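You operate a simulated robot arm through the tools that you are given. There is no shell and no other tool. Be economical: measure what you need, move in short steps, check, and stop when the job is done.

The job below is to be done with a simulated two-armed robot. You get a single attempt, and the scene is never put back.

TASK
Fill the jar with salsa to its line and snap the lid on.
Fine: hold the jar while the lid comes off; no spill; the jug goes back.

Only the result counts: the job must be done as asked and must still hold three seconds after the hand-in. Knocking over, shifting, dropping, spilling or breaking anything else fails it. A push-on lid holds only when it is set on centred and level and pressed home; a screw cap is set on level and turned clockwise until tight.

THE ROBOT
Two 7-joint arms with two-finger parallel grippers on one trunk, on a base that drives. Base frame: it is fixed to the floor where the robot stands at the start and does not move with it; the origin is under the middle of the robot, x ahead of it, y to its left, z up. Units: mm, rad, N and s.
The left shoulder is at the start at [70, 163, 1220], the right one opposite. With the tool pointing down near the work surface each hand reaches from about 380 to 880 mm from the robot's upright axis, wherever it stands, measured 20 degrees to its own side. Payload 3.43 kg a hand.
The TCP of each hand is the grasp point between the finger pads, 34 mm short of the fingertips. In the tool frame z runs along the fingers and y along their closing line. The gripper opens to 128 mm. The fingers are 24 mm wide and 12 mm thick; the gripper's body (48 by 130 mm) begins 96 mm behind the TCP.
Orientation is that of the tool frame in the base frame, as a unit quaternion [w, x, y, z]. With the fingers straight down and closing along the base's y, the tool's x points along the base's -x, its y along +y and its z along -z.

THE INTERFACE
- The arms move only by the tool nudge_tool. It takes "left_targets", "right_targets" or both (then of equal length, played together; a hand with none holds still); each is a list of rows, each a list of 6 numbers: the shift along the tool's x, y, z in mm, then the turn, a rotation vector about the tool's x, y, z in rad. In form: [[tx, ty, tz, rx, ry, rz], ...]. A call has 1 to 10 rows; each row shifts and turns the commanded pose from where the row before left it, along the tool's axes as they then stand. "left_fingers" and "right_fingers" are, for a hand that has rows, the closure, from 0 (fully open) to 1 (shut), set as the call begins (left out, the last holds). Each row takes 0.2 s and may step no farther than 50 mm and 0.15 rad from the row before; otherwise, or with a gripper value out of range, the whole call is refused. Where a pose cannot be reached the arm comes as near as it can. A force on the tool above 40 N (or 10 N above the force at the start of the call, whichever is more), or a blocked arm, ends the call early, and 0.2 s more pass. The fingers move at their own pace (about 153 mm/s each) and stop on an object; they squeeze with about 33 N. The grip force told is the motor's: it shows also when the fingers shut on nothing. Time passes only in rows, and 0.2 s behind the last, so rows that do not move let the fingers close. The reply holds the time, the measured pose of the TCP, the force on the tool along the base axes, the opening and the grip force, in the units named above and with some noise, and new pictures: "pictures" is both (left out), scene, wrist or none (wrist: the cameras of the hands that moved).
- Cameras (640 x 400 px; columns grow to the right, rows downward): "scene" is now at [135.5, -22.8, 1450.9]; the picture's right is [-0.27, -0.96, 0.00], its down [-0.52, 0.15, -0.84] and it looks along [0.81, -0.23, -0.54] (base axes); focal length 214 px, centre (320, 200). "left" rides on the left gripper at [76, 11, -160] in its tool frame; the picture's right is [-0.15, 0.99, 0.00], its down [-0.88, -0.13, -0.46] and it looks along [-0.45, -0.07, 0.89] (tool axes); focal length 234 px, centre (320, 200). "right" rides on the right gripper at [76, -11, -160] in its tool frame; the picture's right is [0.15, 0.99, 0.00], its down [-0.88, 0.13, -0.46] and it looks along [-0.45, 0.07, 0.89] (tool axes); focal length 234 px, centre (320, 200). There is no depth. A picture from a camera that has moved, and an enlarged one, comes with that camera's place and axes in the base frame and with its lens.
- slide_trunk(by): slides the trunk up (or, below 0, down) by that many mm; the arms and the scene camera ride with it, the base frame stays. It gives what a move gives, with no picture.
- steer(legs): drives the robot by 1 to 6 legs, each [ahead, left, turn to the left] in mm, mm and rad, along the robot's own axes; the way and the turn of a leg run together, so that a leg with both is an arc; at most 1500 mm and 3.142 rad a leg. The arms and the cameras ride along, it lands a little off, and it stops where it bumps. It gives what a move gives, and a new picture of the scene camera.
- turn_head(pan, tilt): turns the head with the scene camera to pan (to the left, within 1.501 rad either way) and tilt (down, from -0.506 to 1.204), counted from straight ahead of the robot. It gives what a move gives, and a new picture of the scene camera.
- enlarge(camera, box): a new picture of the part [left, top, right, bottom] of that camera's present view, enlarged. No time passes.
- sign_off(): hands the job in; it is judged then, once.

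Work in short steps. Places have to be worked out from the pictures, the camera data and where the tool is seen: move nearer, look again, correct. Check each grasp and each placing, and mend what went wrong. You have 120 turns and 170 pictures in all, those below and enlarged ones among them. Open the grippers and draw the arms clear of the work before you hand the job in, unless the task says otherwise; then end with one line.

The tools are called after "Request:" as name(argument=value, ...) on one line, values as JSON. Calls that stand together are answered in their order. nudge_tool: Moves the arms, as the interface text tells. Its arguments: {"type":"object","properties":{"left_targets":{"type":"array","items":{"type":"array","items":{"type":"number"}}},"left_fingers":{"type":"number"},"right_targets":{"type":"array","items":{"type":"array","items":{"type":"number"}}},"right_fingers":{"type":"number"},"pictures":{"type":"string","enum":["both","scene","wrist","none"]}},"required":[]} The other tools are called the same way: slide_trunk (by) slides the trunk up or down; steer (legs) drives the base; turn_head (pan, tilt) turns the head that bears the scene camera; enlarge (camera, box) takes an enlarged picture of a part of a camera's view; sign_off () hands the job in.

At the start:

```text
t: 0.0
left_position: [503.7, 137.0, 1289.5]
left_tcp_rot: [0.0, 0.001, 1.0, 0.0]
left_force: [0.3, 0.5, 0.1]
left_width: 127.9
left_gripper_force: 0.0
right_position: [440.1, -280.7, 1354.9]
right_tcp_rot: [0.0, 0.0, 1.0, 0.001]
right_force: [0.5, -0.5, -0.5]
right_width: 128.3
right_gripper_force: 0.0
trunk travel left (down, up): [-700.0, 240.0]
robot x, y, heading: [2.8, -0.4, -0.003]
head pan, tilt: [-0.272, 0.574]
```

scene: 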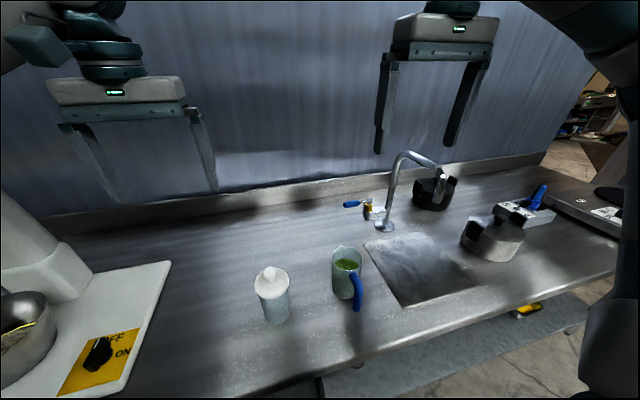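
right: 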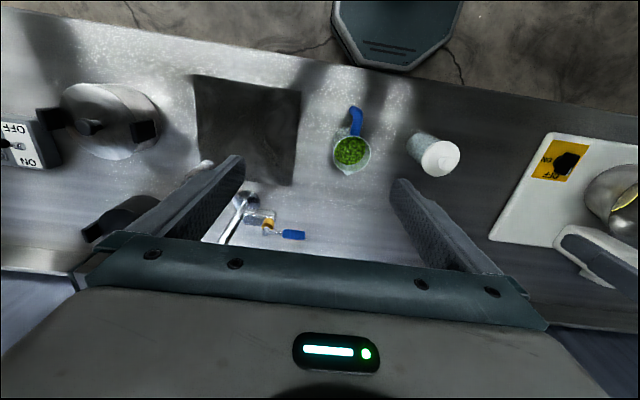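
left: 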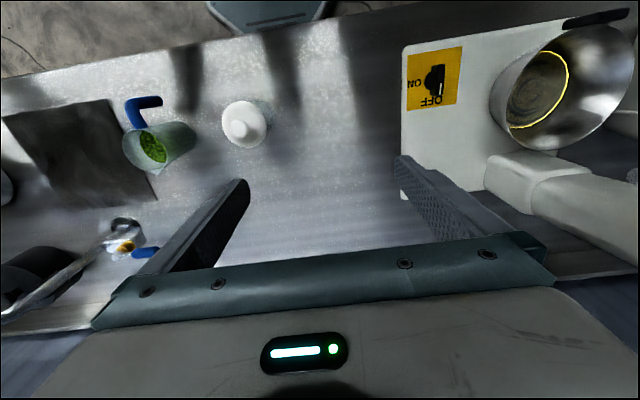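

The scene shows a lidded jar (white lid with a knob) and a jug with a blue handle holding green salsa. I enlarge both to see their details.

Request:
enlarge(camera="scene", box=[230, 230, 390, 330])

Request:
enlarge(camera="left", box=[110, 70, 302, 190])

Request:
enlarge(camera="right", box=[300, 80, 492, 200])

```text
4.00 times, centred on (310, 280) of scene
camera zoom: at [135.5, -22.8, 1450.9], right [-0.27, -0.96, 0.0], down [-0.52, 0.15, -0.84], along [0.81, -0.23, -0.54], focal length 858 px, centre (360, -120)
```

zoom: 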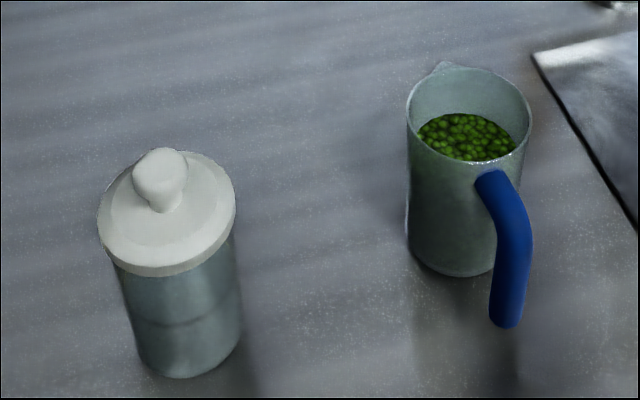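

```text
3.33 times, centred on (206, 130) of left
camera zoom: at [428.2, 148.0, 1448.8], right [0.15, 0.99, 0.0], down [0.88, -0.13, 0.46], along [0.45, -0.07, -0.89], focal length 781 px, centre (700, 433)
```

zoom: 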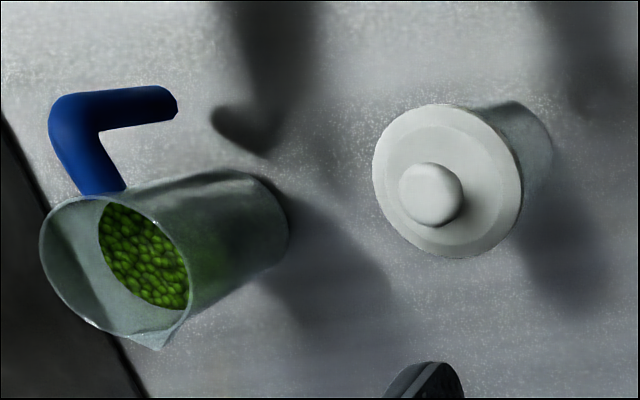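

```text
3.33 times, centred on (396, 140) of right
camera zoom: at [362.7, -293.6, 1513.3], right [-0.15, 0.99, 0.0], down [0.88, 0.13, 0.46], along [0.45, 0.07, -0.89], focal length 781 px, centre (67, 400)
```

zoom: 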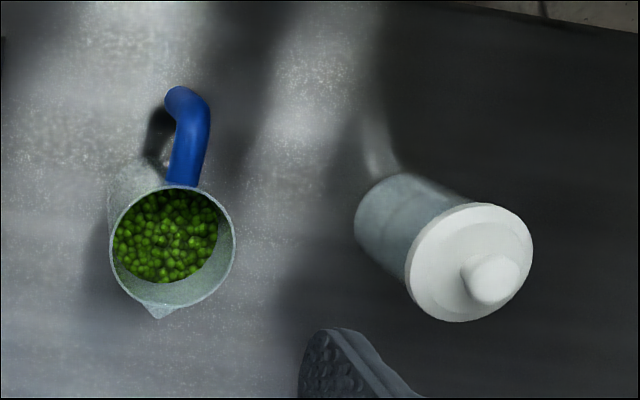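

Rough estimates: jar axis is near (475, 0) with the knob top near z 1040, and the jug is near (490, -200) with its handle toward -x and spout toward +x. The plan is to hold the jar with the right hand, lift the lid by its knob with the left and keep it in hand, then pour with the right. First I back the base up for arm room.

Request:
steer(legs=[[-150, 0, 0]])

```text
t: 1.4
left_position: [355.8, 135.7, 1289.0]
left_tcp_rot: [-0.002, -0.001, 1.0, 0.001]
left_force: [0.0, 0.2, -0.9]
left_width: 128.1
left_gripper_force: 0.1
right_position: [292.5, -279.6, 1353.5]
right_tcp_rot: [-0.001, -0.001, 1.0, 0.001]
right_force: [1.3, 0.5, 0.3]
right_width: 127.9
right_gripper_force: 0.2
trunk travel left (down, up): [-700.0, 240.0]
robot x, y, heading: [-144.5, 1.5, -0.002]
head pan, tilt: [-0.272, 0.574]
camera scene: at [-11.0, -22.8, 1450.6], right [-0.27, -0.96, 0.0], down [-0.53, 0.15, -0.84], along [0.81, -0.22, -0.55], focal length 214 px, centre (320, 200)
```

scene: 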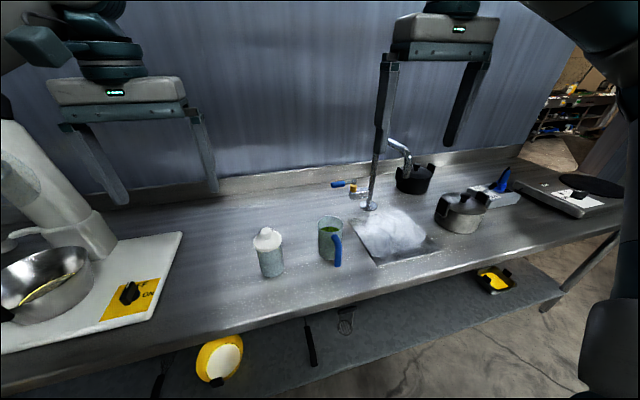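

Arms ride along. I bring both hands above their objects for a close look; the wrist cameras aim at the TCP.

Request:
nudge_tool(left_targets=[[-20, -22.7, 23, 0, 0, 0], [-20, -22.7, 23, 0, 0, 0], [-20, -22.7, 23, 0, 0, 0], [-20, -22.7, 23, 0, 0, 0], [-20, -22.7, 23, 0, 0, 0], [-20, -22.7, 23, 0, 0, 0]], right_targets=[[-33, 12.8, 33, 0, 0, 0], [-33, 12.8, 33, 0, 0, 0], [-33, 12.8, 33, 0, 0, 0], [-33, 12.8, 33, 0, 0, 0], [-33, 12.8, 33, 0, 0, 0], [-33, 12.8, 33, 0, 0, 0]])

```text
t: 2.8
left_position: [478.0, 0.8, 1148.4]
left_tcp_rot: [-0.001, -0.001, 1.0, -0.001]
left_force: [0.5, 0.0, 0.6]
left_width: 127.8
left_gripper_force: 0.1
right_position: [491.0, -203.4, 1155.1]
right_tcp_rot: [-0.001, -0.001, 1.0, 0.001]
right_force: [0.2, 0.0, 0.0]
right_width: 128.2
right_gripper_force: 0.0
trunk travel left (down, up): [-700.0, 240.0]
robot x, y, heading: [-146.9, 2.1, 0.003]
head pan, tilt: [-0.272, 0.574]
camera scene: at [-10.4, -23.5, 1450.7], right [-0.27, -0.96, 0.0], down [-0.53, 0.15, -0.84], along [0.81, -0.22, -0.55], focal length 214 px, centre (320, 200)
camera right: at [414.4, -216.6, 1314.0], right [-0.15, 0.99, 0.0], down [0.88, 0.13, 0.45], along [0.45, 0.07, -0.89], focal length 234 px, centre (320, 200)
camera left: at [403.5, 12.4, 1307.7], right [0.14, 0.99, 0.0], down [0.88, -0.13, 0.45], along [0.45, -0.07, -0.89], focal length 234 px, centre (320, 200)
```

scene: 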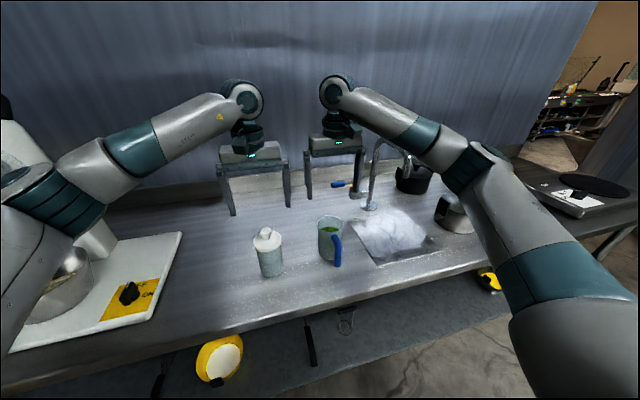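
right: 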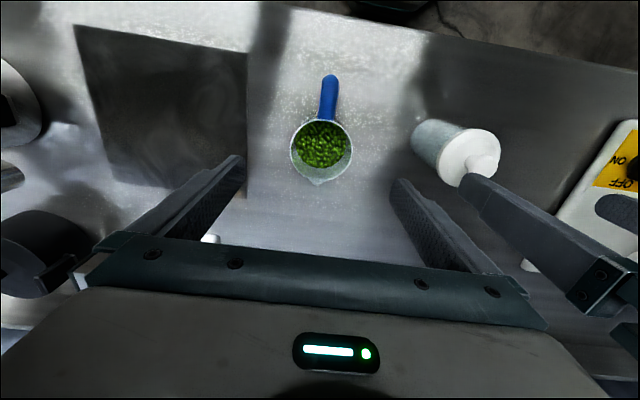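
left: 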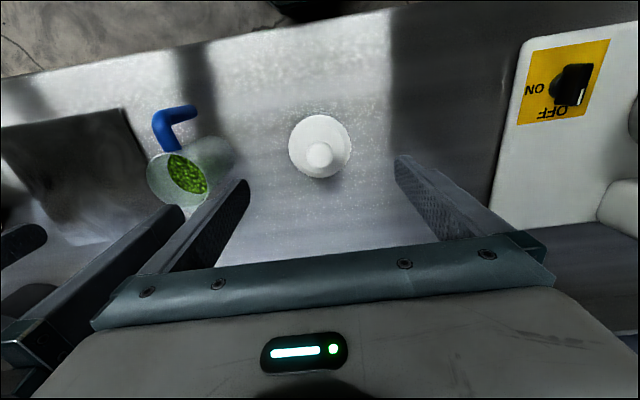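

Now enlarge for the detail of jug, handle and lid.

Request:
enlarge(camera="right", box=[264, 60, 392, 200])

Request:
enlarge(camera="left", box=[130, 90, 370, 240])

Request:
enlarge(camera="scene", box=[240, 205, 360, 285])

```text
2.86 times, centred on (328, 130) of right
camera zoom: at [414.4, -216.6, 1314.0], right [-0.15, 0.99, 0.0], down [0.88, 0.13, 0.45], along [0.45, 0.07, -0.89], focal length 669 px, centre (297, 400)
```

zoom: 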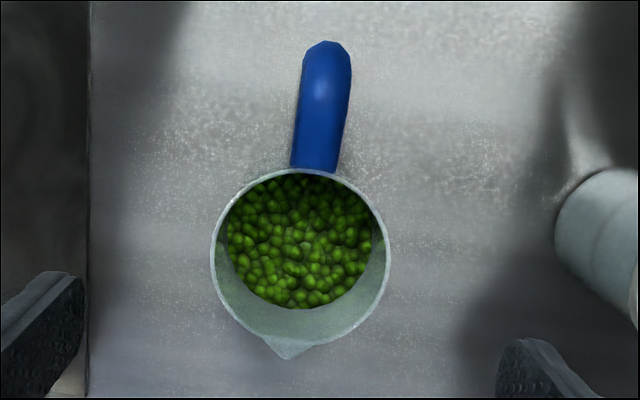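

```text
2.67 times, centred on (250, 165) of left
camera zoom: at [403.5, 12.4, 1307.7], right [0.14, 0.99, 0.0], down [0.88, -0.13, 0.45], along [0.45, -0.07, -0.89], focal length 624 px, centre (507, 293)
```

zoom: 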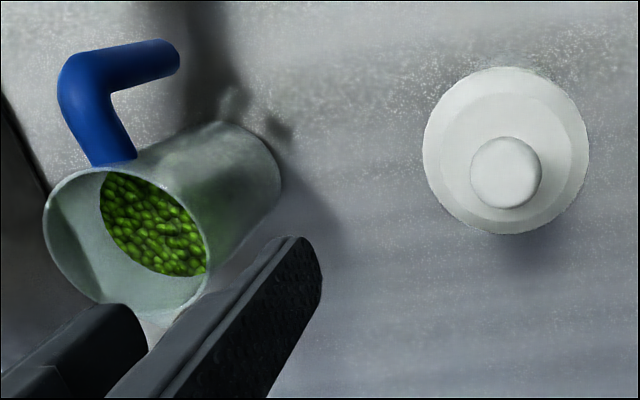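

```text
5.00 times, centred on (300, 245) of scene
camera zoom: at [-10.4, -23.5, 1450.7], right [-0.27, -0.96, 0.0], down [-0.53, 0.15, -0.84], along [0.81, -0.22, -0.55], focal length 1072 px, centre (420, -25)
```

zoom: 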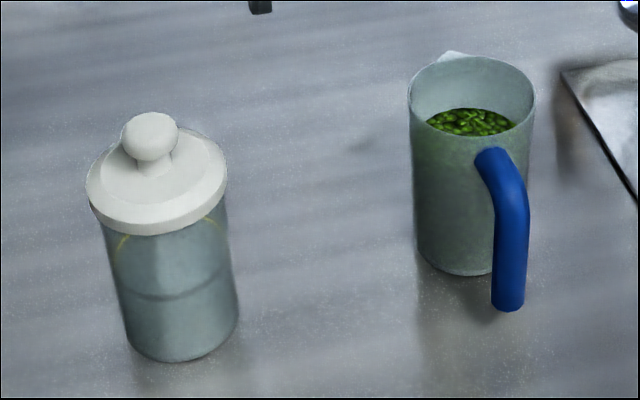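

Estimates: knob centre is about (479.5, 0, 1035), lid top at z≈1000 and lid diameter ≈82. Jug axis is about (496, -203), rim z≈1003, handle out to x≈406. I retreat the left hand up and left, and pitch the right tool 70° toward horizontal.

Request:
nudge_tool(left_targets=[[6.4, 16.7, -11.1, 0, 0, 0], [6.4, 16.7, -11.1, 0, 0, 0], [6.4, 16.7, -11.1, 0, 0, 0], [6.4, 16.7, -11.1, 0, 0, 0], [6.4, 16.7, -11.1, 0, 0, 0], [6.4, 16.7, -11.1, 0, 0, 0], [6.4, 16.7, -11.1, 0, 0, 0], [6.4, 16.7, -11.1, 0, 0, 0], [6.4, 16.7, -11.1, 0, 0, 0]], right_targets=[[0, 0, 0, 0, -0.1357, 0], [0, 0, 0, 0, -0.1357, 0], [0, 0, 0, 0, -0.1357, 0], [0, 0, 0, 0, -0.1357, 0], [0, 0, 0, 0, -0.1357, 0], [0, 0, 0, 0, -0.1357, 0], [0, 0, 0, 0, -0.1357, 0], [0, 0, 0, 0, -0.1357, 0], [0, 0, 0, 0, -0.1357, 0]], pictures="scene")

```text
t: 4.8
left_position: [415.4, 150.8, 1251.8]
left_tcp_rot: [-0.001, 0.0, 1.0, 0.0]
left_force: [0.2, 0.5, 0.6]
left_width: 128.3
left_gripper_force: 0.1
right_position: [488.9, -202.9, 1157.0]
right_tcp_rot: [0.574, 0.0, 0.819, 0.001]
right_force: [0.2, -0.1, 0.1]
right_width: 128.1
right_gripper_force: 0.1
trunk travel left (down, up): [-700.0, 240.0]
robot x, y, heading: [-151.0, 2.7, 0.002]
head pan, tilt: [-0.272, 0.574]
camera scene: at [-14.2, -22.2, 1451.1], right [-0.27, -0.96, 0.0], down [-0.52, 0.15, -0.84], along [0.81, -0.23, -0.54], focal length 214 px, centre (320, 200)
```

scene: 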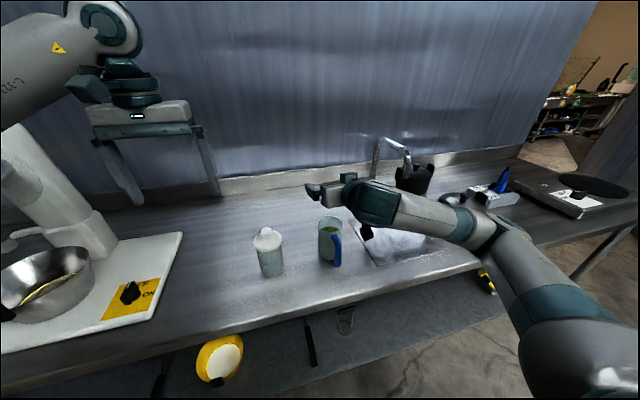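

Pitched well. Now I shift the right hand behind the jar and yaw it 30° left.

Request:
nudge_tool(right_targets=[[26.2, 28.4, -15.2, 0, 0, 0], [26.2, 28.4, -15.2, 0, 0, 0], [26.2, 28.4, -15.2, 0, 0, 0], [26.2, 28.4, -15.2, 0, 0, 0], [26.2, 28.4, -15.2, 0, 0, 0], [0, 0, 0, -0.123, 0, -0.0448], [0, 0, 0, -0.123, 0, -0.0448], [0, 0, 0, -0.123, 0, -0.0448], [0, 0, 0, -0.123, 0, -0.0448]])

```text
t: 6.8
left_position: [416.5, 151.0, 1252.2]
left_tcp_rot: [0.0, -0.002, 1.0, 0.0]
left_force: [0.1, -0.4, 0.3]
left_width: 127.8
left_gripper_force: 0.1
right_position: [401.8, -43.2, 1051.0]
right_tcp_rot: [0.554, -0.214, 0.79, 0.152]
right_force: [-0.8, 0.5, 0.0]
right_width: 128.3
right_gripper_force: 0.1
right hand out of reach, approached as far as the arm can: row 3, 4, 6, 7
trunk travel left (down, up): [-700.0, 240.0]
robot x, y, heading: [-148.5, -1.3, -0.003]
head pan, tilt: [-0.272, 0.574]
camera scene: at [-13.3, -23.8, 1450.9], right [-0.27, -0.96, 0.0], down [-0.52, 0.15, -0.84], along [0.81, -0.22, -0.54], focal length 214 px, centre (320, 200)
camera right: at [254.7, -143.8, 1033.8], right [-0.54, 0.83, -0.13], down [-0.18, 0.05, 0.98], along [0.82, 0.56, 0.12], focal length 234 px, centre (320, 200)
```

scene: 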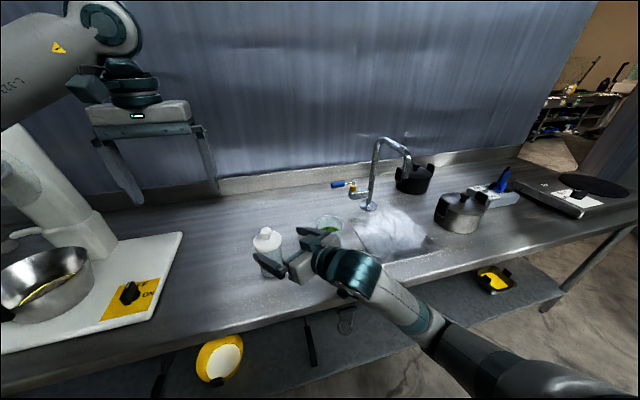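
right: 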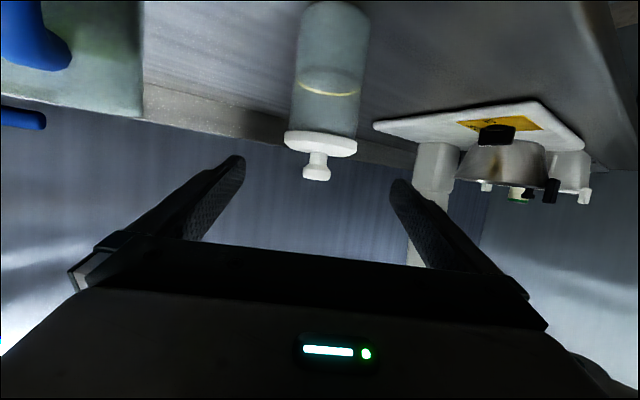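

The orientation is right, and the jar is visible upside down with a yellow line. I enlarge to read the line height.

Request:
enlarge(camera="right", box=[250, 0, 410, 190])

```text
2.11 times, centred on (330, 95) of right
camera zoom: at [254.7, -143.8, 1033.8], right [-0.54, 0.83, -0.13], down [-0.18, 0.05, 0.98], along [0.82, 0.56, 0.12], focal length 493 px, centre (299, 421)
```

zoom: 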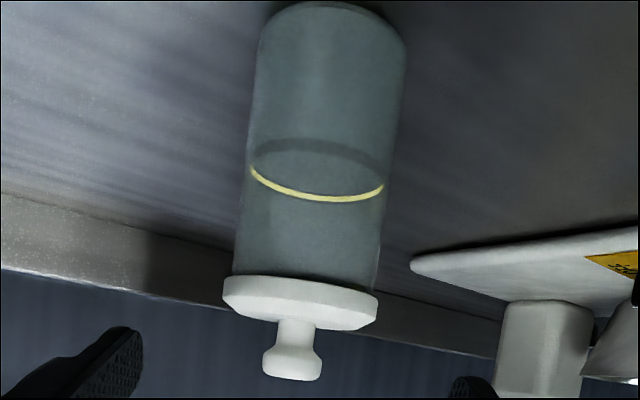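

The line ring sits near z≈937 (57 mm up), so I will grip at about z 925. I lower the right hand to the pre-grasp.

Request:
nudge_tool(right_targets=[[30, -1, 5, 0, 0, 0], [30, -1, 5, 0, 0, 0], [29, -1, 6, 0, 0, 0]])

```text
t: 7.6
left_position: [416.0, 151.3, 1252.7]
left_tcp_rot: [0.0, -0.001, 1.0, -0.001]
left_force: [-0.5, 0.8, 0.7]
left_width: 127.9
left_gripper_force: 0.1
right_position: [391.3, -54.1, 961.9]
right_tcp_rot: [0.554, -0.212, 0.791, 0.15]
right_force: [-0.4, 0.2, 0.0]
right_width: 128.0
right_gripper_force: 0.0
trunk travel left (down, up): [-700.0, 240.0]
robot x, y, heading: [-146.4, -1.4, 0.001]
head pan, tilt: [-0.272, 0.574]
camera scene: at [-13.6, -22.7, 1451.0], right [-0.27, -0.96, 0.0], down [-0.52, 0.15, -0.84], along [0.81, -0.22, -0.54], focal length 214 px, centre (320, 200)
camera right: at [243.6, -154.0, 944.7], right [-0.54, 0.83, -0.14], down [-0.18, 0.05, 0.98], along [0.82, 0.56, 0.12], focal length 234 px, centre (320, 200)
```

scene: 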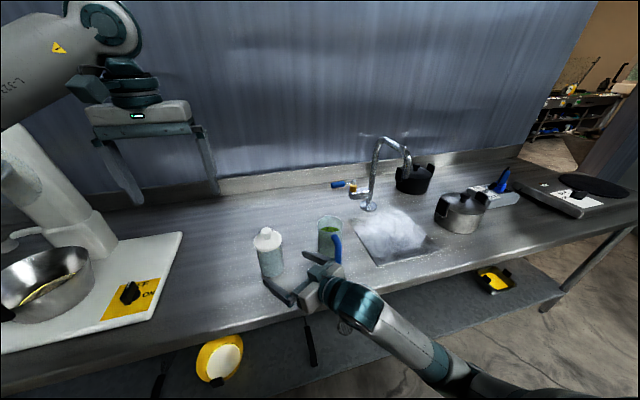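
right: 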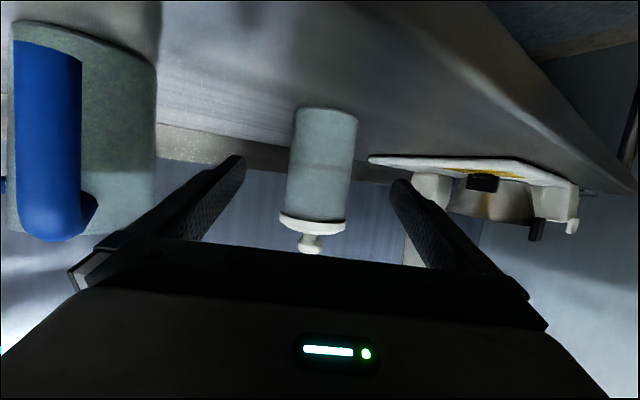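

The jar lies between the open fingers' lines. I advance 109 mm along the tool so the TCP reaches the jar axis.

Request:
nudge_tool(right_targets=[[0, 0.5, 36.5, 0, 0, 0], [0, 0.5, 36.5, 0, 0, 0], [0, 0.5, 36.5, 0, 0, 0]])

```text
t: 8.4
left_position: [416.6, 151.1, 1251.6]
left_tcp_rot: [-0.001, -0.001, 1.0, -0.001]
left_force: [0.8, 0.7, 1.1]
left_width: 127.8
left_gripper_force: 0.0
right_position: [481.0, -0.6, 922.8]
right_tcp_rot: [0.554, -0.212, 0.791, 0.149]
right_force: [-1.1, 1.0, 0.0]
right_width: 127.8
right_gripper_force: 0.1
trunk travel left (down, up): [-700.0, 240.0]
robot x, y, heading: [-147.0, -0.1, 0.002]
head pan, tilt: [-0.272, 0.574]
camera scene: at [-12.3, -21.9, 1450.8], right [-0.27, -0.96, 0.0], down [-0.52, 0.14, -0.84], along [0.81, -0.23, -0.54], focal length 214 px, centre (320, 200)
camera right: at [333.1, -100.1, 906.2], right [-0.54, 0.83, -0.14], down [-0.17, 0.05, 0.98], along [0.82, 0.55, 0.12], focal length 234 px, centre (320, 200)
```

scene: 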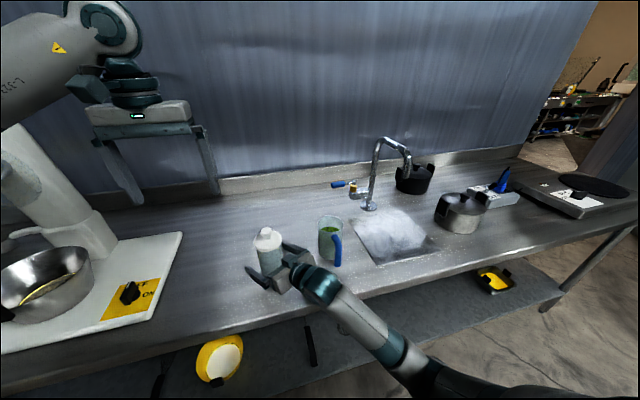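
right: 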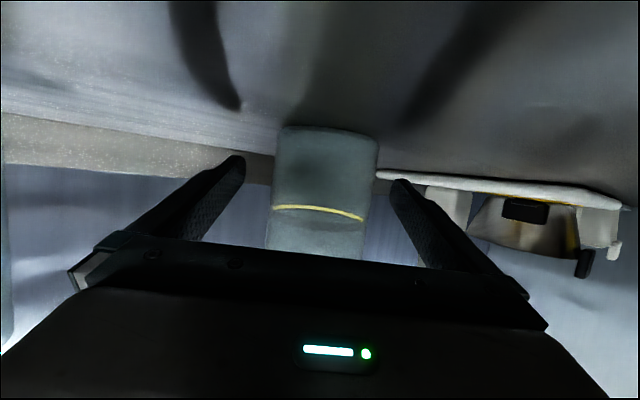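

Jar is centred between the fingers. Close the right hand with still rows.

Request:
nudge_tool(right_targets=[[0, 0, 0, 0, 0, 0], [0, 0, 0, 0, 0, 0], [0, 0, 0, 0, 0, 0]], right_fingers=1, pictures="wrist")

```text
t: 9.2
left_position: [416.4, 151.9, 1252.4]
left_tcp_rot: [0.0, -0.001, 1.0, 0.0]
left_force: [0.1, -0.4, 0.1]
left_width: 127.9
left_gripper_force: 0.0
right_position: [479.3, -1.7, 924.9]
right_tcp_rot: [0.554, -0.213, 0.791, 0.15]
right_force: [0.7, 0.1, 2.3]
right_width: 74.6
right_gripper_force: 33.1
trunk travel left (down, up): [-700.0, 240.0]
robot x, y, heading: [-150.6, 2.0, 0.004]
head pan, tilt: [-0.272, 0.574]
camera right: at [332.4, -100.6, 906.8], right [-0.54, 0.83, -0.14], down [-0.18, 0.05, 0.98], along [0.82, 0.55, 0.12], focal length 234 px, centre (320, 200)
```

right: 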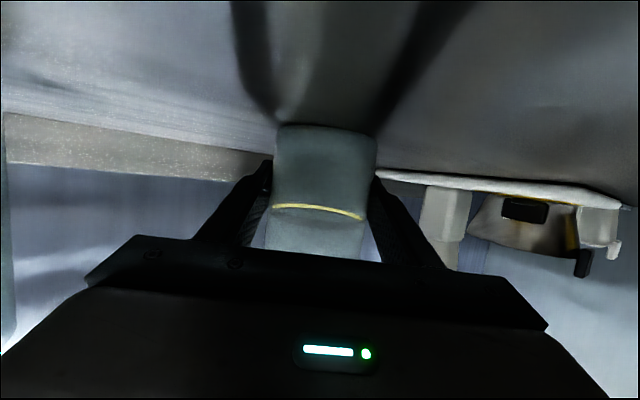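

Jar held (74.6 mm wide, 33 N). Left hand goes above the knob.

Request:
nudge_tool(left_targets=[[-12.6, -30.4, 30.4, 0, 0, 0], [-12.6, -30.4, 30.4, 0, 0, 0], [-12.6, -30.4, 30.4, 0, 0, 0], [-12.6, -30.4, 30.4, 0, 0, 0], [-12.6, -30.4, 30.4, 0, 0, 0]], left_fingers=0.4, pictures="wrist")

```text
t: 10.4
left_position: [480.3, -1.9, 1101.1]
left_tcp_rot: [0.0, -0.001, 1.0, 0.001]
left_force: [1.4, -0.7, 0.4]
left_width: 76.9
left_gripper_force: 0.1
right_position: [479.4, -1.3, 924.2]
right_tcp_rot: [0.554, -0.212, 0.791, 0.15]
right_force: [0.9, 0.2, 2.4]
right_width: 74.4
right_gripper_force: 33.2
trunk travel left (down, up): [-700.0, 240.0]
robot x, y, heading: [-145.9, -3.2, 0.004]
head pan, tilt: [-0.272, 0.574]
camera left: at [405.1, 8.4, 1260.1], right [0.14, 0.99, 0.0], down [0.88, -0.13, 0.46], along [0.45, -0.07, -0.89], focal length 234 px, centre (320, 200)
```

left: 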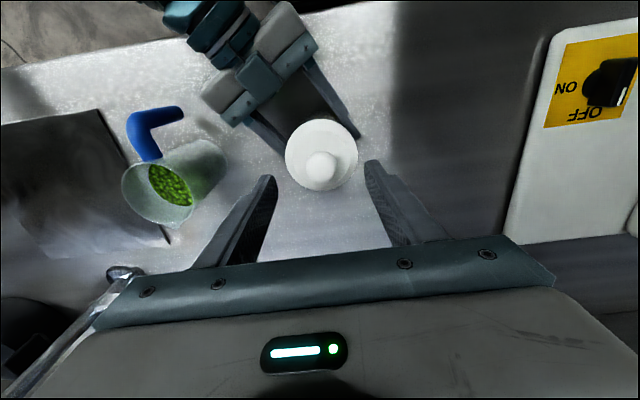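

Knob at about (480, -1). I descend 60 mm to straddle it.

Request:
nudge_tool(left_targets=[[0, 1, 30, 0, 0, 0], [0, 0, 30, 0, 0, 0]], pictures="wrist")

```text
t: 11.0
left_position: [480.4, 0.3, 1041.7]
left_tcp_rot: [0.0, -0.001, 1.0, -0.001]
left_force: [-0.4, -1.5, 3.7]
left_width: 77.7
left_gripper_force: 0.8
right_position: [478.7, -1.4, 925.5]
right_tcp_rot: [0.554, -0.212, 0.791, 0.149]
right_force: [1.9, 0.4, 0.6]
right_width: 74.1
right_gripper_force: 33.4
trunk travel left (down, up): [-700.0, 240.0]
robot x, y, heading: [-150.9, 1.1, -0.0]
head pan, tilt: [-0.272, 0.574]
camera left: at [405.5, 11.3, 1200.0], right [0.14, 0.99, 0.0], down [0.88, -0.13, 0.46], along [0.45, -0.07, -0.89], focal length 234 px, centre (320, 200)
```

left: 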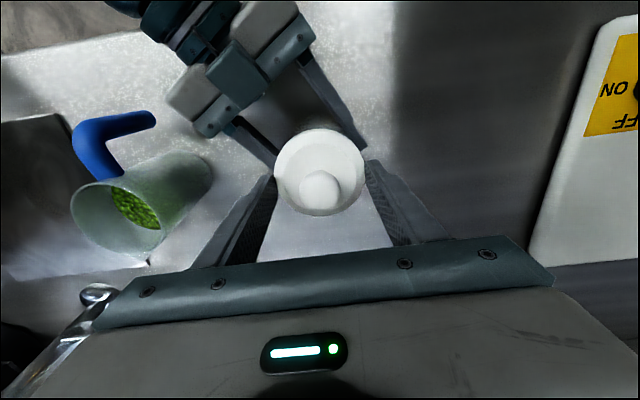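

A slight contact force (3.7 N) suggests the tips are just at the lid. I lift 3 mm and close on the knob.

Request:
nudge_tool(left_targets=[[1.5, 0, -3, 0, 0, 0]], pictures="none")

Request:
nudge_tool(left_targets=[[0, 0, 0, 0, 0, 0], [0, 0, 0, 0, 0, 0], [0, 0, 0, 0, 0, 0]], left_fingers=1, pictures="both")

```text
t: 11.4
left_position: [479.4, 0.2, 1043.5]
left_tcp_rot: [0.0, -0.001, 1.0, 0.0]
left_force: [1.2, -1.2, -0.6]
left_width: 77.8
left_gripper_force: 0.6
right_position: [479.5, -1.5, 923.7]
right_tcp_rot: [0.553, -0.213, 0.791, 0.15]
right_force: [-1.1, 0.9, 2.7]
right_width: 73.9
right_gripper_force: 33.1
trunk travel left (down, up): [-700.0, 240.0]
robot x, y, heading: [-151.6, -0.6, 0.007]
head pan, tilt: [-0.272, 0.574]
```

```text
t: 12.2
left_position: [479.5, -0.7, 1043.5]
left_tcp_rot: [0.0, -0.002, 1.0, 0.0]
left_force: [-0.1, -2.6, 10.2]
left_width: 68.6
left_gripper_force: 33.1
right_position: [478.6, -1.0, 924.3]
right_tcp_rot: [0.555, -0.212, 0.791, 0.15]
right_force: [2.7, 3.6, -1.4]
right_width: 73.9
right_gripper_force: 32.9
trunk travel left (down, up): [-700.0, 240.0]
robot x, y, heading: [-150.3, -3.0, 0.001]
head pan, tilt: [-0.272, 0.574]
camera scene: at [-13.9, -22.5, 1451.1], right [-0.27, -0.96, 0.0], down [-0.52, 0.15, -0.84], along [0.81, -0.22, -0.54], focal length 214 px, centre (320, 200)
camera left: at [403.5, 11.7, 1203.0], right [0.14, 0.99, 0.0], down [0.88, -0.13, 0.46], along [0.45, -0.07, -0.89], focal length 234 px, centre (320, 200)
```

scene: 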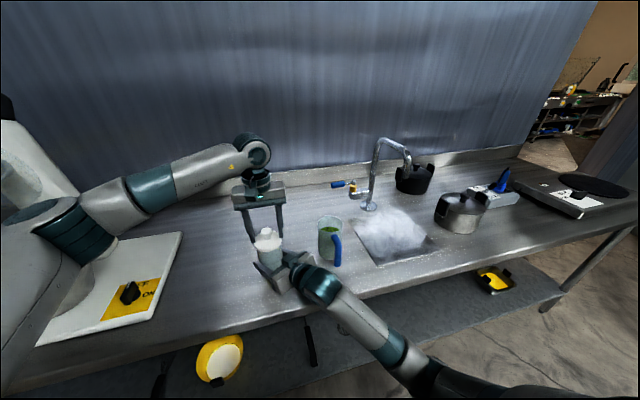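
left: 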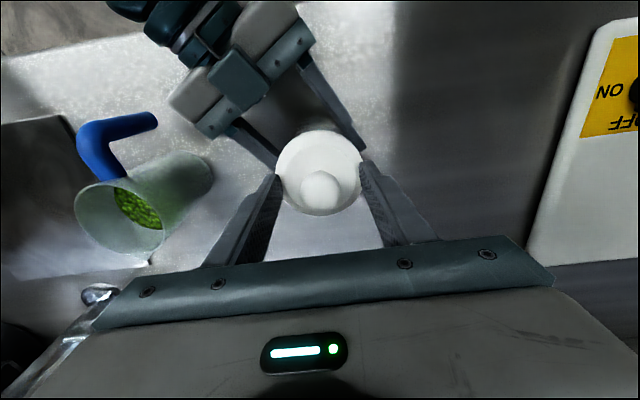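

The fingers stopped at 68.6 mm, biting the lid's bevelled edge rather than the knob. Open, raise 12 mm and retry.

Request:
nudge_tool(left_targets=[[0, 0, 0, 0, 0, 0], [0, 0, -6, 0, 0, 0], [0, 0, -6, 0, 0, 0]], left_fingers=0.4, pictures="none")

Request:
nudge_tool(left_targets=[[0, 0, 0, 0, 0, 0], [0, 0, 0, 0, 0, 0], [0, 0, 0, 0, 0, 0]], left_fingers=1, pictures="wrist")

Request:
enlarge(camera="scene", box=[220, 190, 360, 300])

```text
t: 13.0
left_position: [478.2, 1.0, 1055.3]
left_tcp_rot: [0.0, -0.001, 1.0, 0.0]
left_force: [-1.0, -0.3, -0.4]
left_width: 76.6
left_gripper_force: 0.0
right_position: [479.0, -1.3, 925.2]
right_tcp_rot: [0.554, -0.212, 0.791, 0.15]
right_force: [-0.4, -0.7, 1.4]
right_width: 73.7
right_gripper_force: 33.0
trunk travel left (down, up): [-700.0, 240.0]
robot x, y, heading: [-151.9, -0.5, -0.0]
head pan, tilt: [-0.272, 0.574]
```

```text
t: 13.8
left_position: [479.5, -0.5, 1055.1]
left_tcp_rot: [0.001, 0.0, 1.0, 0.0]
left_force: [0.0, 0.9, -0.3]
left_width: 29.9
left_gripper_force: 32.9
right_position: [479.9, -0.9, 925.1]
right_tcp_rot: [0.554, -0.212, 0.791, 0.149]
right_force: [0.3, -0.3, 1.1]
right_width: 73.7
right_gripper_force: 32.7
trunk travel left (down, up): [-700.0, 240.0]
robot x, y, heading: [-147.1, 0.1, 0.003]
head pan, tilt: [-0.272, 0.574]
camera left: at [403.6, 11.8, 1213.4], right [0.14, 0.99, 0.0], down [0.88, -0.13, 0.46], along [0.45, -0.07, -0.89], focal length 234 px, centre (320, 200)
```

left: 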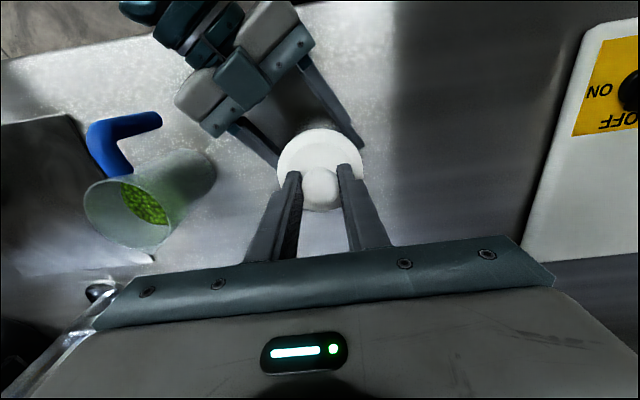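

```text
3.64 times, centred on (290, 245) of scene
camera zoom: at [-13.3, -22.8, 1450.9], right [-0.27, -0.96, 0.0], down [-0.52, 0.15, -0.84], along [0.81, -0.22, -0.54], focal length 780 px, centre (429, 36)
```

zoom: 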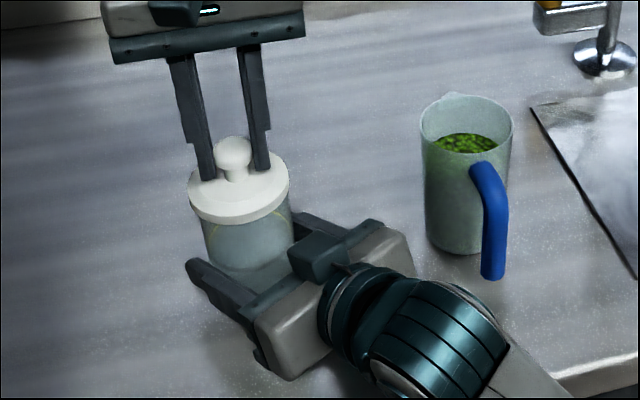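

Knob gripped (29.9 mm); the seated pose is left TCP (479.5, -0.5, 1055). Pull straight up gently while the right hand holds the jar.

Request:
nudge_tool(left_targets=[[0, 0, -4, 0, 0, 0], [0, 0, -4, 0, 0, 0], [0, 0, -6, 0, 0, 0], [0, 0, -10, 0, 0, 0], [0, 0, -15, 0, 0, 0]])

```text
t: 15.0
left_position: [478.6, 0.9, 1096.0]
left_tcp_rot: [0.0, -0.001, 1.0, 0.0]
left_force: [-0.1, -0.2, -0.8]
left_width: 30.0
left_gripper_force: 33.4
right_position: [480.9, 0.1, 924.6]
right_tcp_rot: [0.553, -0.213, 0.791, 0.15]
right_force: [0.2, -0.3, 1.3]
right_width: 73.5
right_gripper_force: 32.7
trunk travel left (down, up): [-700.0, 240.0]
robot x, y, heading: [-146.7, -0.1, 0.006]
head pan, tilt: [-0.272, 0.574]
camera scene: at [-13.4, -22.8, 1450.9], right [-0.27, -0.96, 0.0], down [-0.52, 0.15, -0.84], along [0.81, -0.22, -0.54], focal length 214 px, centre (320, 200)
camera left: at [403.8, 12.9, 1252.6], right [0.14, 0.99, 0.0], down [0.88, -0.13, 0.46], along [0.45, -0.07, -0.89], focal length 234 px, centre (320, 200)
```

scene: 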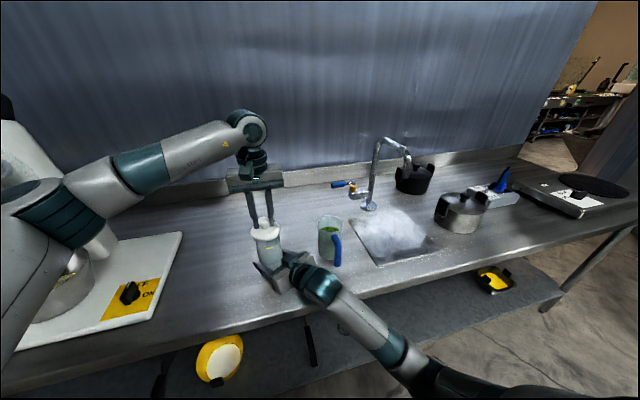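
left: 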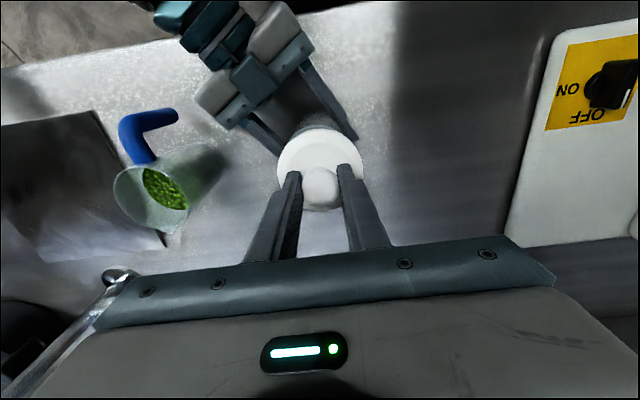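

Lid is off and the jar stayed put. Left carries the lid up and left; right opens and backs off along its tool axis.

Request:
nudge_tool(left_targets=[[0, 0, -30, 0, 0, 0], [0, 35, -20, 0, 0, 0], [0, 35, -20, 0, 0, 0], [0, 35, -20, 0, 0, 0], [0, 35, -20, 0, 0, 0], [0, 20, 0, 0, 0, 0]], right_targets=[[0, 0, 0, 0, 0, 0], [0, 0, 0, 0, 0, 0], [0, 0, 0, 0, 0, 0], [0, 0, -30, 0, 0, 0], [0, 0, -30, 0, 0, 0], [0, 0, -30, 0, 0, 0]], right_fingers=0)

```text
t: 16.4
left_position: [476.0, 161.3, 1203.9]
left_tcp_rot: [0.0, -0.001, 1.0, 0.0]
left_force: [-1.0, -0.1, 0.1]
left_width: 29.6
left_gripper_force: 32.5
right_position: [404.9, -42.4, 956.6]
right_tcp_rot: [0.555, -0.213, 0.79, 0.15]
right_force: [0.3, -0.1, -1.1]
right_width: 127.7
right_gripper_force: 0.0
trunk travel left (down, up): [-700.0, 240.0]
robot x, y, heading: [-149.1, 1.6, 0.004]
head pan, tilt: [-0.272, 0.574]
camera scene: at [-13.8, -22.5, 1451.0], right [-0.27, -0.96, 0.0], down [-0.52, 0.15, -0.84], along [0.81, -0.22, -0.54], focal length 214 px, centre (320, 200)
camera right: at [257.7, -142.3, 938.2], right [-0.54, 0.83, -0.14], down [-0.18, 0.05, 0.98], along [0.82, 0.56, 0.12], focal length 234 px, centre (320, 200)
camera left: at [401.9, 172.9, 1363.2], right [0.14, 0.99, 0.0], down [0.88, -0.13, 0.46], along [0.45, -0.07, -0.89], focal length 234 px, centre (320, 200)
```

scene: 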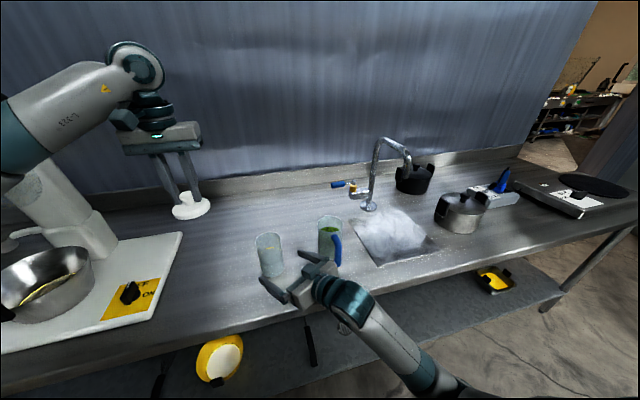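
right: 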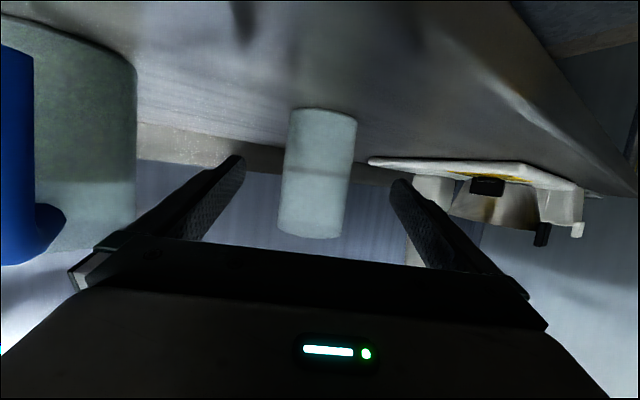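
left: 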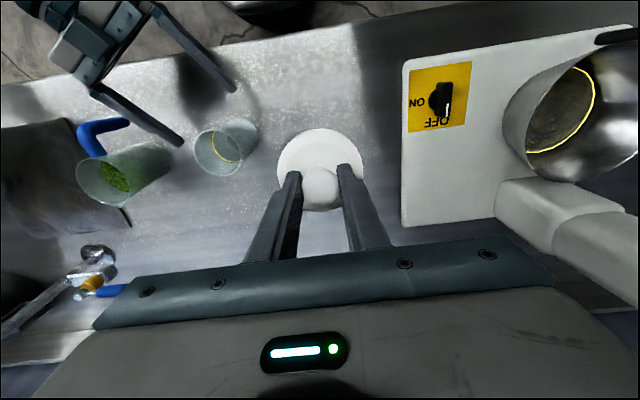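

Jar is open and standing. Now the right hand rises and moves over to the jug's line.

Request:
nudge_tool(right_targets=[[-37, 0, -13.4, 0, 0, 0], [-37, 0, -13.4, 0, 0, 0], [-37, 0, -13.4, 0, 0, 0], [1.4, -44, -4.2, 0, 0, 0], [1.4, -44, -4.2, 0, 0, 0], [1.4, -44, -4.2, 0, 0, 0], [1.4, -44, -4.2, 0, 0, 0]], pictures="none")

Request:
nudge_tool(right_targets=[[0, 0, 0, 0.123, 0, 0.0445], [0, 0, 0, 0.123, 0, 0.0445], [0, 0, 0, 0.123, 0, 0.0445], [0, 0, 0, 0.123, 0, 0.0445]])

Request:
enlarge(camera="scene", box=[230, 200, 370, 300])

```text
t: 18.0
left_position: [477.5, 159.0, 1205.4]
left_tcp_rot: [0.001, -0.001, 1.0, 0.001]
left_force: [0.6, -0.5, 0.6]
left_width: 30.0
left_gripper_force: 32.9
right_position: [480.8, -206.1, 1074.1]
right_tcp_rot: [0.554, -0.212, 0.79, 0.151]
right_force: [-0.9, -0.9, 0.3]
right_width: 128.1
right_gripper_force: 0.0
right hand out of reach, approached as far as the arm can: row 3
trunk travel left (down, up): [-700.0, 240.0]
robot x, y, heading: [-151.0, 1.2, 0.004]
head pan, tilt: [-0.272, 0.574]
```

```text
t: 19.0
left_position: [478.1, 162.3, 1203.7]
left_tcp_rot: [-0.001, 0.0, 1.0, -0.001]
left_force: [-0.5, 0.4, 0.0]
left_width: 30.0
left_gripper_force: 33.0
right_position: [481.9, -202.9, 1074.4]
right_tcp_rot: [0.574, 0.0, 0.819, 0.0]
right_force: [0.4, 0.2, -0.3]
right_width: 127.9
right_gripper_force: 0.0
trunk travel left (down, up): [-700.0, 240.0]
robot x, y, heading: [-148.4, 0.9, -0.0]
head pan, tilt: [-0.272, 0.574]
camera scene: at [-12.9, -21.5, 1450.9], right [-0.27, -0.96, 0.0], down [-0.52, 0.14, -0.84], along [0.81, -0.23, -0.54], focal length 214 px, centre (320, 200)
camera right: at [305.0, -215.7, 1056.5], right [-0.05, 0.99, -0.14], down [-0.13, 0.13, 0.98], along [0.99, 0.07, 0.12], focal length 234 px, centre (320, 200)
```

scene: 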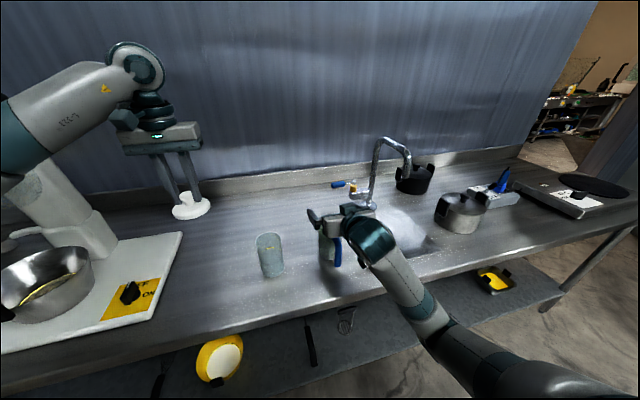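
right: 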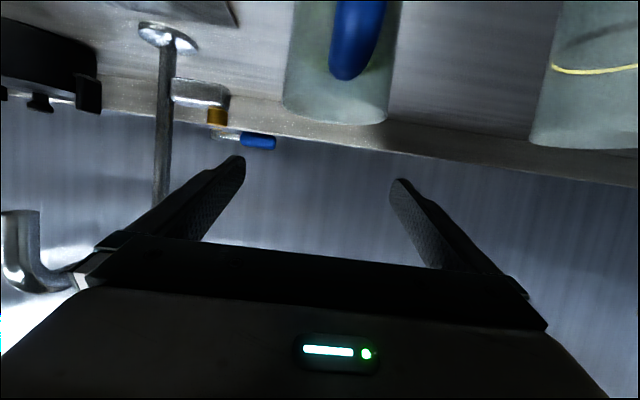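

```text
4.00 times, centred on (300, 250) of scene
camera zoom: at [-12.9, -21.5, 1450.9], right [-0.27, -0.96, 0.0], down [-0.52, 0.14, -0.84], along [0.81, -0.23, -0.54], focal length 858 px, centre (400, 0)
```

zoom: 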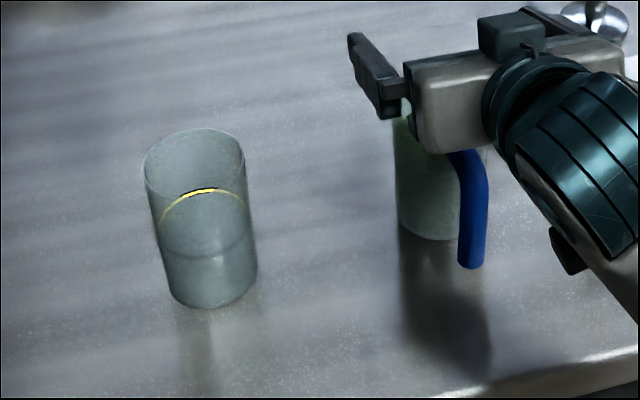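

Clear view: everything is aligned laterally (jug at y≈-203). I descend half-way, straddling the jug, then check.

Request:
nudge_tool(right_targets=[[29.4, 0, 9.1, 0, 0, 0], [29.4, 0, 9.1, 0, 0, 0]], pictures="wrist")

Request:
enlarge(camera="left", box=[30, 60, 270, 220])

```text
t: 19.6
left_position: [477.5, 160.8, 1204.6]
left_tcp_rot: [0.0, -0.001, 1.0, 0.0]
left_force: [-0.3, -0.3, -0.2]
left_width: 30.1
left_gripper_force: 33.0
right_position: [481.0, -204.3, 1012.0]
right_tcp_rot: [0.573, -0.001, 0.819, 0.001]
right_force: [-0.5, -0.5, 0.4]
right_width: 128.1
right_gripper_force: 0.0
trunk travel left (down, up): [-700.0, 240.0]
robot x, y, heading: [-151.0, -3.4, 0.001]
head pan, tilt: [-0.272, 0.574]
camera right: at [303.5, -217.4, 994.7], right [-0.05, 0.99, -0.14], down [-0.13, 0.13, 0.98], along [0.99, 0.07, 0.12], focal length 234 px, centre (320, 200)
```

right: 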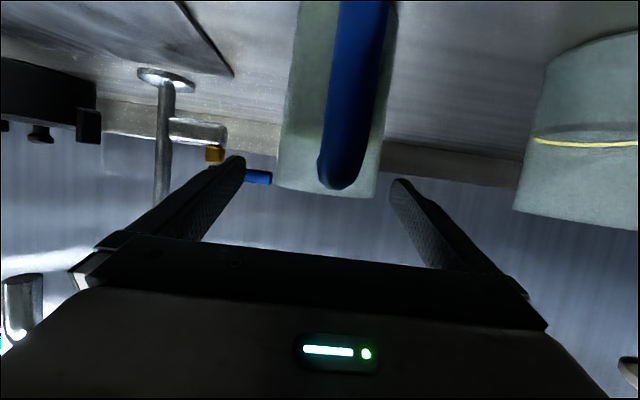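

```text
2.50 times, centred on (150, 140) of left
camera zoom: at [402.3, 172.8, 1362.9], right [0.14, 0.99, 0.0], down [0.88, -0.13, 0.46], along [0.45, -0.07, -0.89], focal length 585 px, centre (745, 350)
```

zoom: 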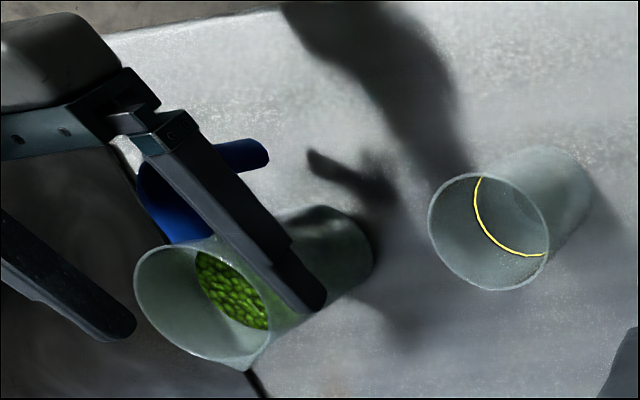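

The fingers straddle the jug and the handle top is at z≈1000, in front of the palm. Continue down with a small extra back-off.

Request:
nudge_tool(right_targets=[[20, 0, 4, 0, 0, 0], [20, 0, 5.2, 0, 0, 0], [19.4, 0, 6, 0, 0, 0]], pictures="wrist")

Request:
enlarge(camera="left", box=[30, 60, 270, 220])

```text
t: 20.4
left_position: [478.0, 159.7, 1205.5]
left_tcp_rot: [0.0, -0.001, 1.0, 0.0]
left_force: [0.8, 0.0, 0.2]
left_width: 30.0
left_gripper_force: 33.1
right_position: [474.2, -205.3, 951.2]
right_tcp_rot: [0.574, 0.0, 0.819, 0.001]
right_force: [0.5, 0.1, 0.1]
right_width: 128.0
right_gripper_force: 0.1
trunk travel left (down, up): [-700.0, 240.0]
robot x, y, heading: [-147.9, 0.7, 0.004]
head pan, tilt: [-0.272, 0.574]
camera right: at [296.9, -217.6, 933.3], right [-0.05, 0.99, -0.14], down [-0.13, 0.13, 0.98], along [0.99, 0.07, 0.12], focal length 234 px, centre (320, 200)
```

right: 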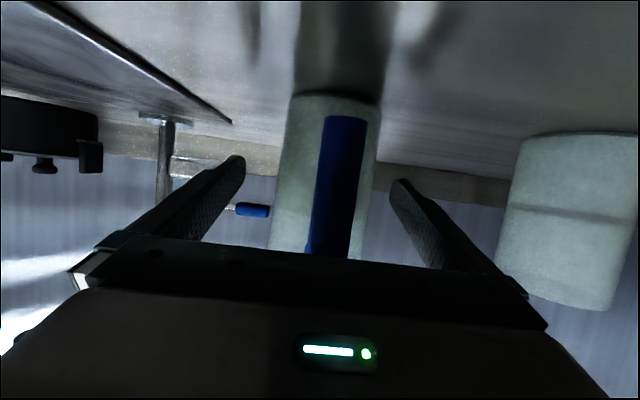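

```text
2.50 times, centred on (150, 140) of left
camera zoom: at [402.4, 172.6, 1362.8], right [0.14, 0.99, 0.0], down [0.88, -0.13, 0.46], along [0.45, -0.07, -0.89], focal length 585 px, centre (745, 350)
```

zoom: 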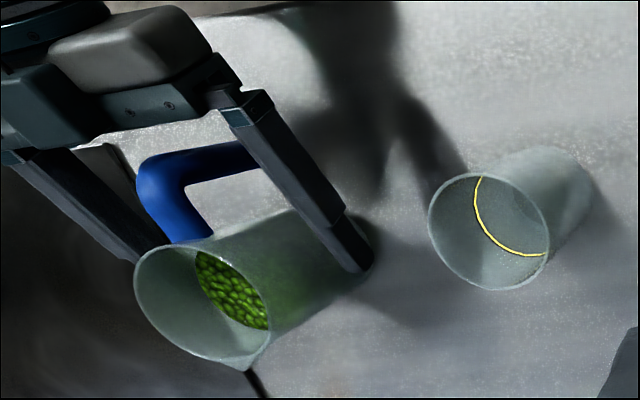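

The jug is undisturbed and the handle is clear of the palm. I shift 2 mm left to centre, then close.

Request:
nudge_tool(right_targets=[[0, 2, 0, 0, 0, 0]], pictures="none")

Request:
nudge_tool(right_targets=[[0, 0, 0, 0, 0, 0], [0, 0, 0, 0, 0, 0], [0, 0, 0, 0, 0, 0]], right_fingers=1, pictures="wrist")

Request:
enlarge(camera="left", box=[30, 60, 270, 220])

```text
t: 20.8
left_position: [477.0, 161.0, 1205.5]
left_tcp_rot: [0.0, -0.001, 1.0, 0.0]
left_force: [-0.7, 0.0, 0.2]
left_width: 29.8
left_gripper_force: 33.3
right_position: [472.5, -204.0, 951.0]
right_tcp_rot: [0.574, -0.001, 0.819, 0.001]
right_force: [0.0, -0.2, 0.7]
right_width: 127.8
right_gripper_force: 0.1
trunk travel left (down, up): [-700.0, 240.0]
robot x, y, heading: [-147.1, -2.8, 0.002]
head pan, tilt: [-0.272, 0.574]
```

```text
t: 21.6
left_position: [477.5, 160.5, 1203.3]
left_tcp_rot: [-0.001, -0.001, 1.0, 0.0]
left_force: [-0.7, -0.2, -0.1]
left_width: 30.1
left_gripper_force: 33.0
right_position: [473.8, -202.6, 951.0]
right_tcp_rot: [0.573, -0.001, 0.819, 0.001]
right_force: [-0.8, 0.0, 1.1]
right_width: 85.9
right_gripper_force: 33.0
trunk travel left (down, up): [-700.0, 240.0]
robot x, y, heading: [-148.5, 1.0, 0.002]
head pan, tilt: [-0.272, 0.574]
camera right: at [296.3, -215.6, 933.5], right [-0.05, 0.99, -0.14], down [-0.13, 0.13, 0.98], along [0.99, 0.07, 0.12], focal length 234 px, centre (320, 200)
```

right: 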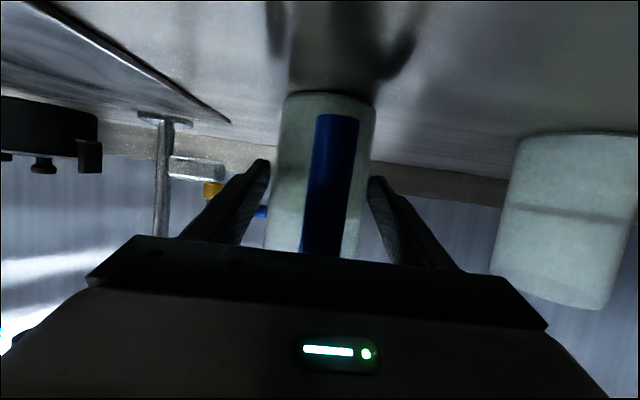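

```text
2.50 times, centred on (150, 140) of left
camera zoom: at [402.5, 172.6, 1362.8], right [0.14, 0.99, 0.0], down [0.88, -0.13, 0.46], along [0.45, -0.07, -0.89], focal length 585 px, centre (745, 350)
```

zoom: 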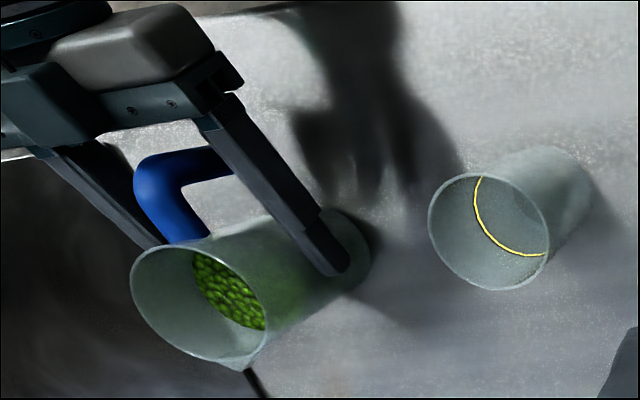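

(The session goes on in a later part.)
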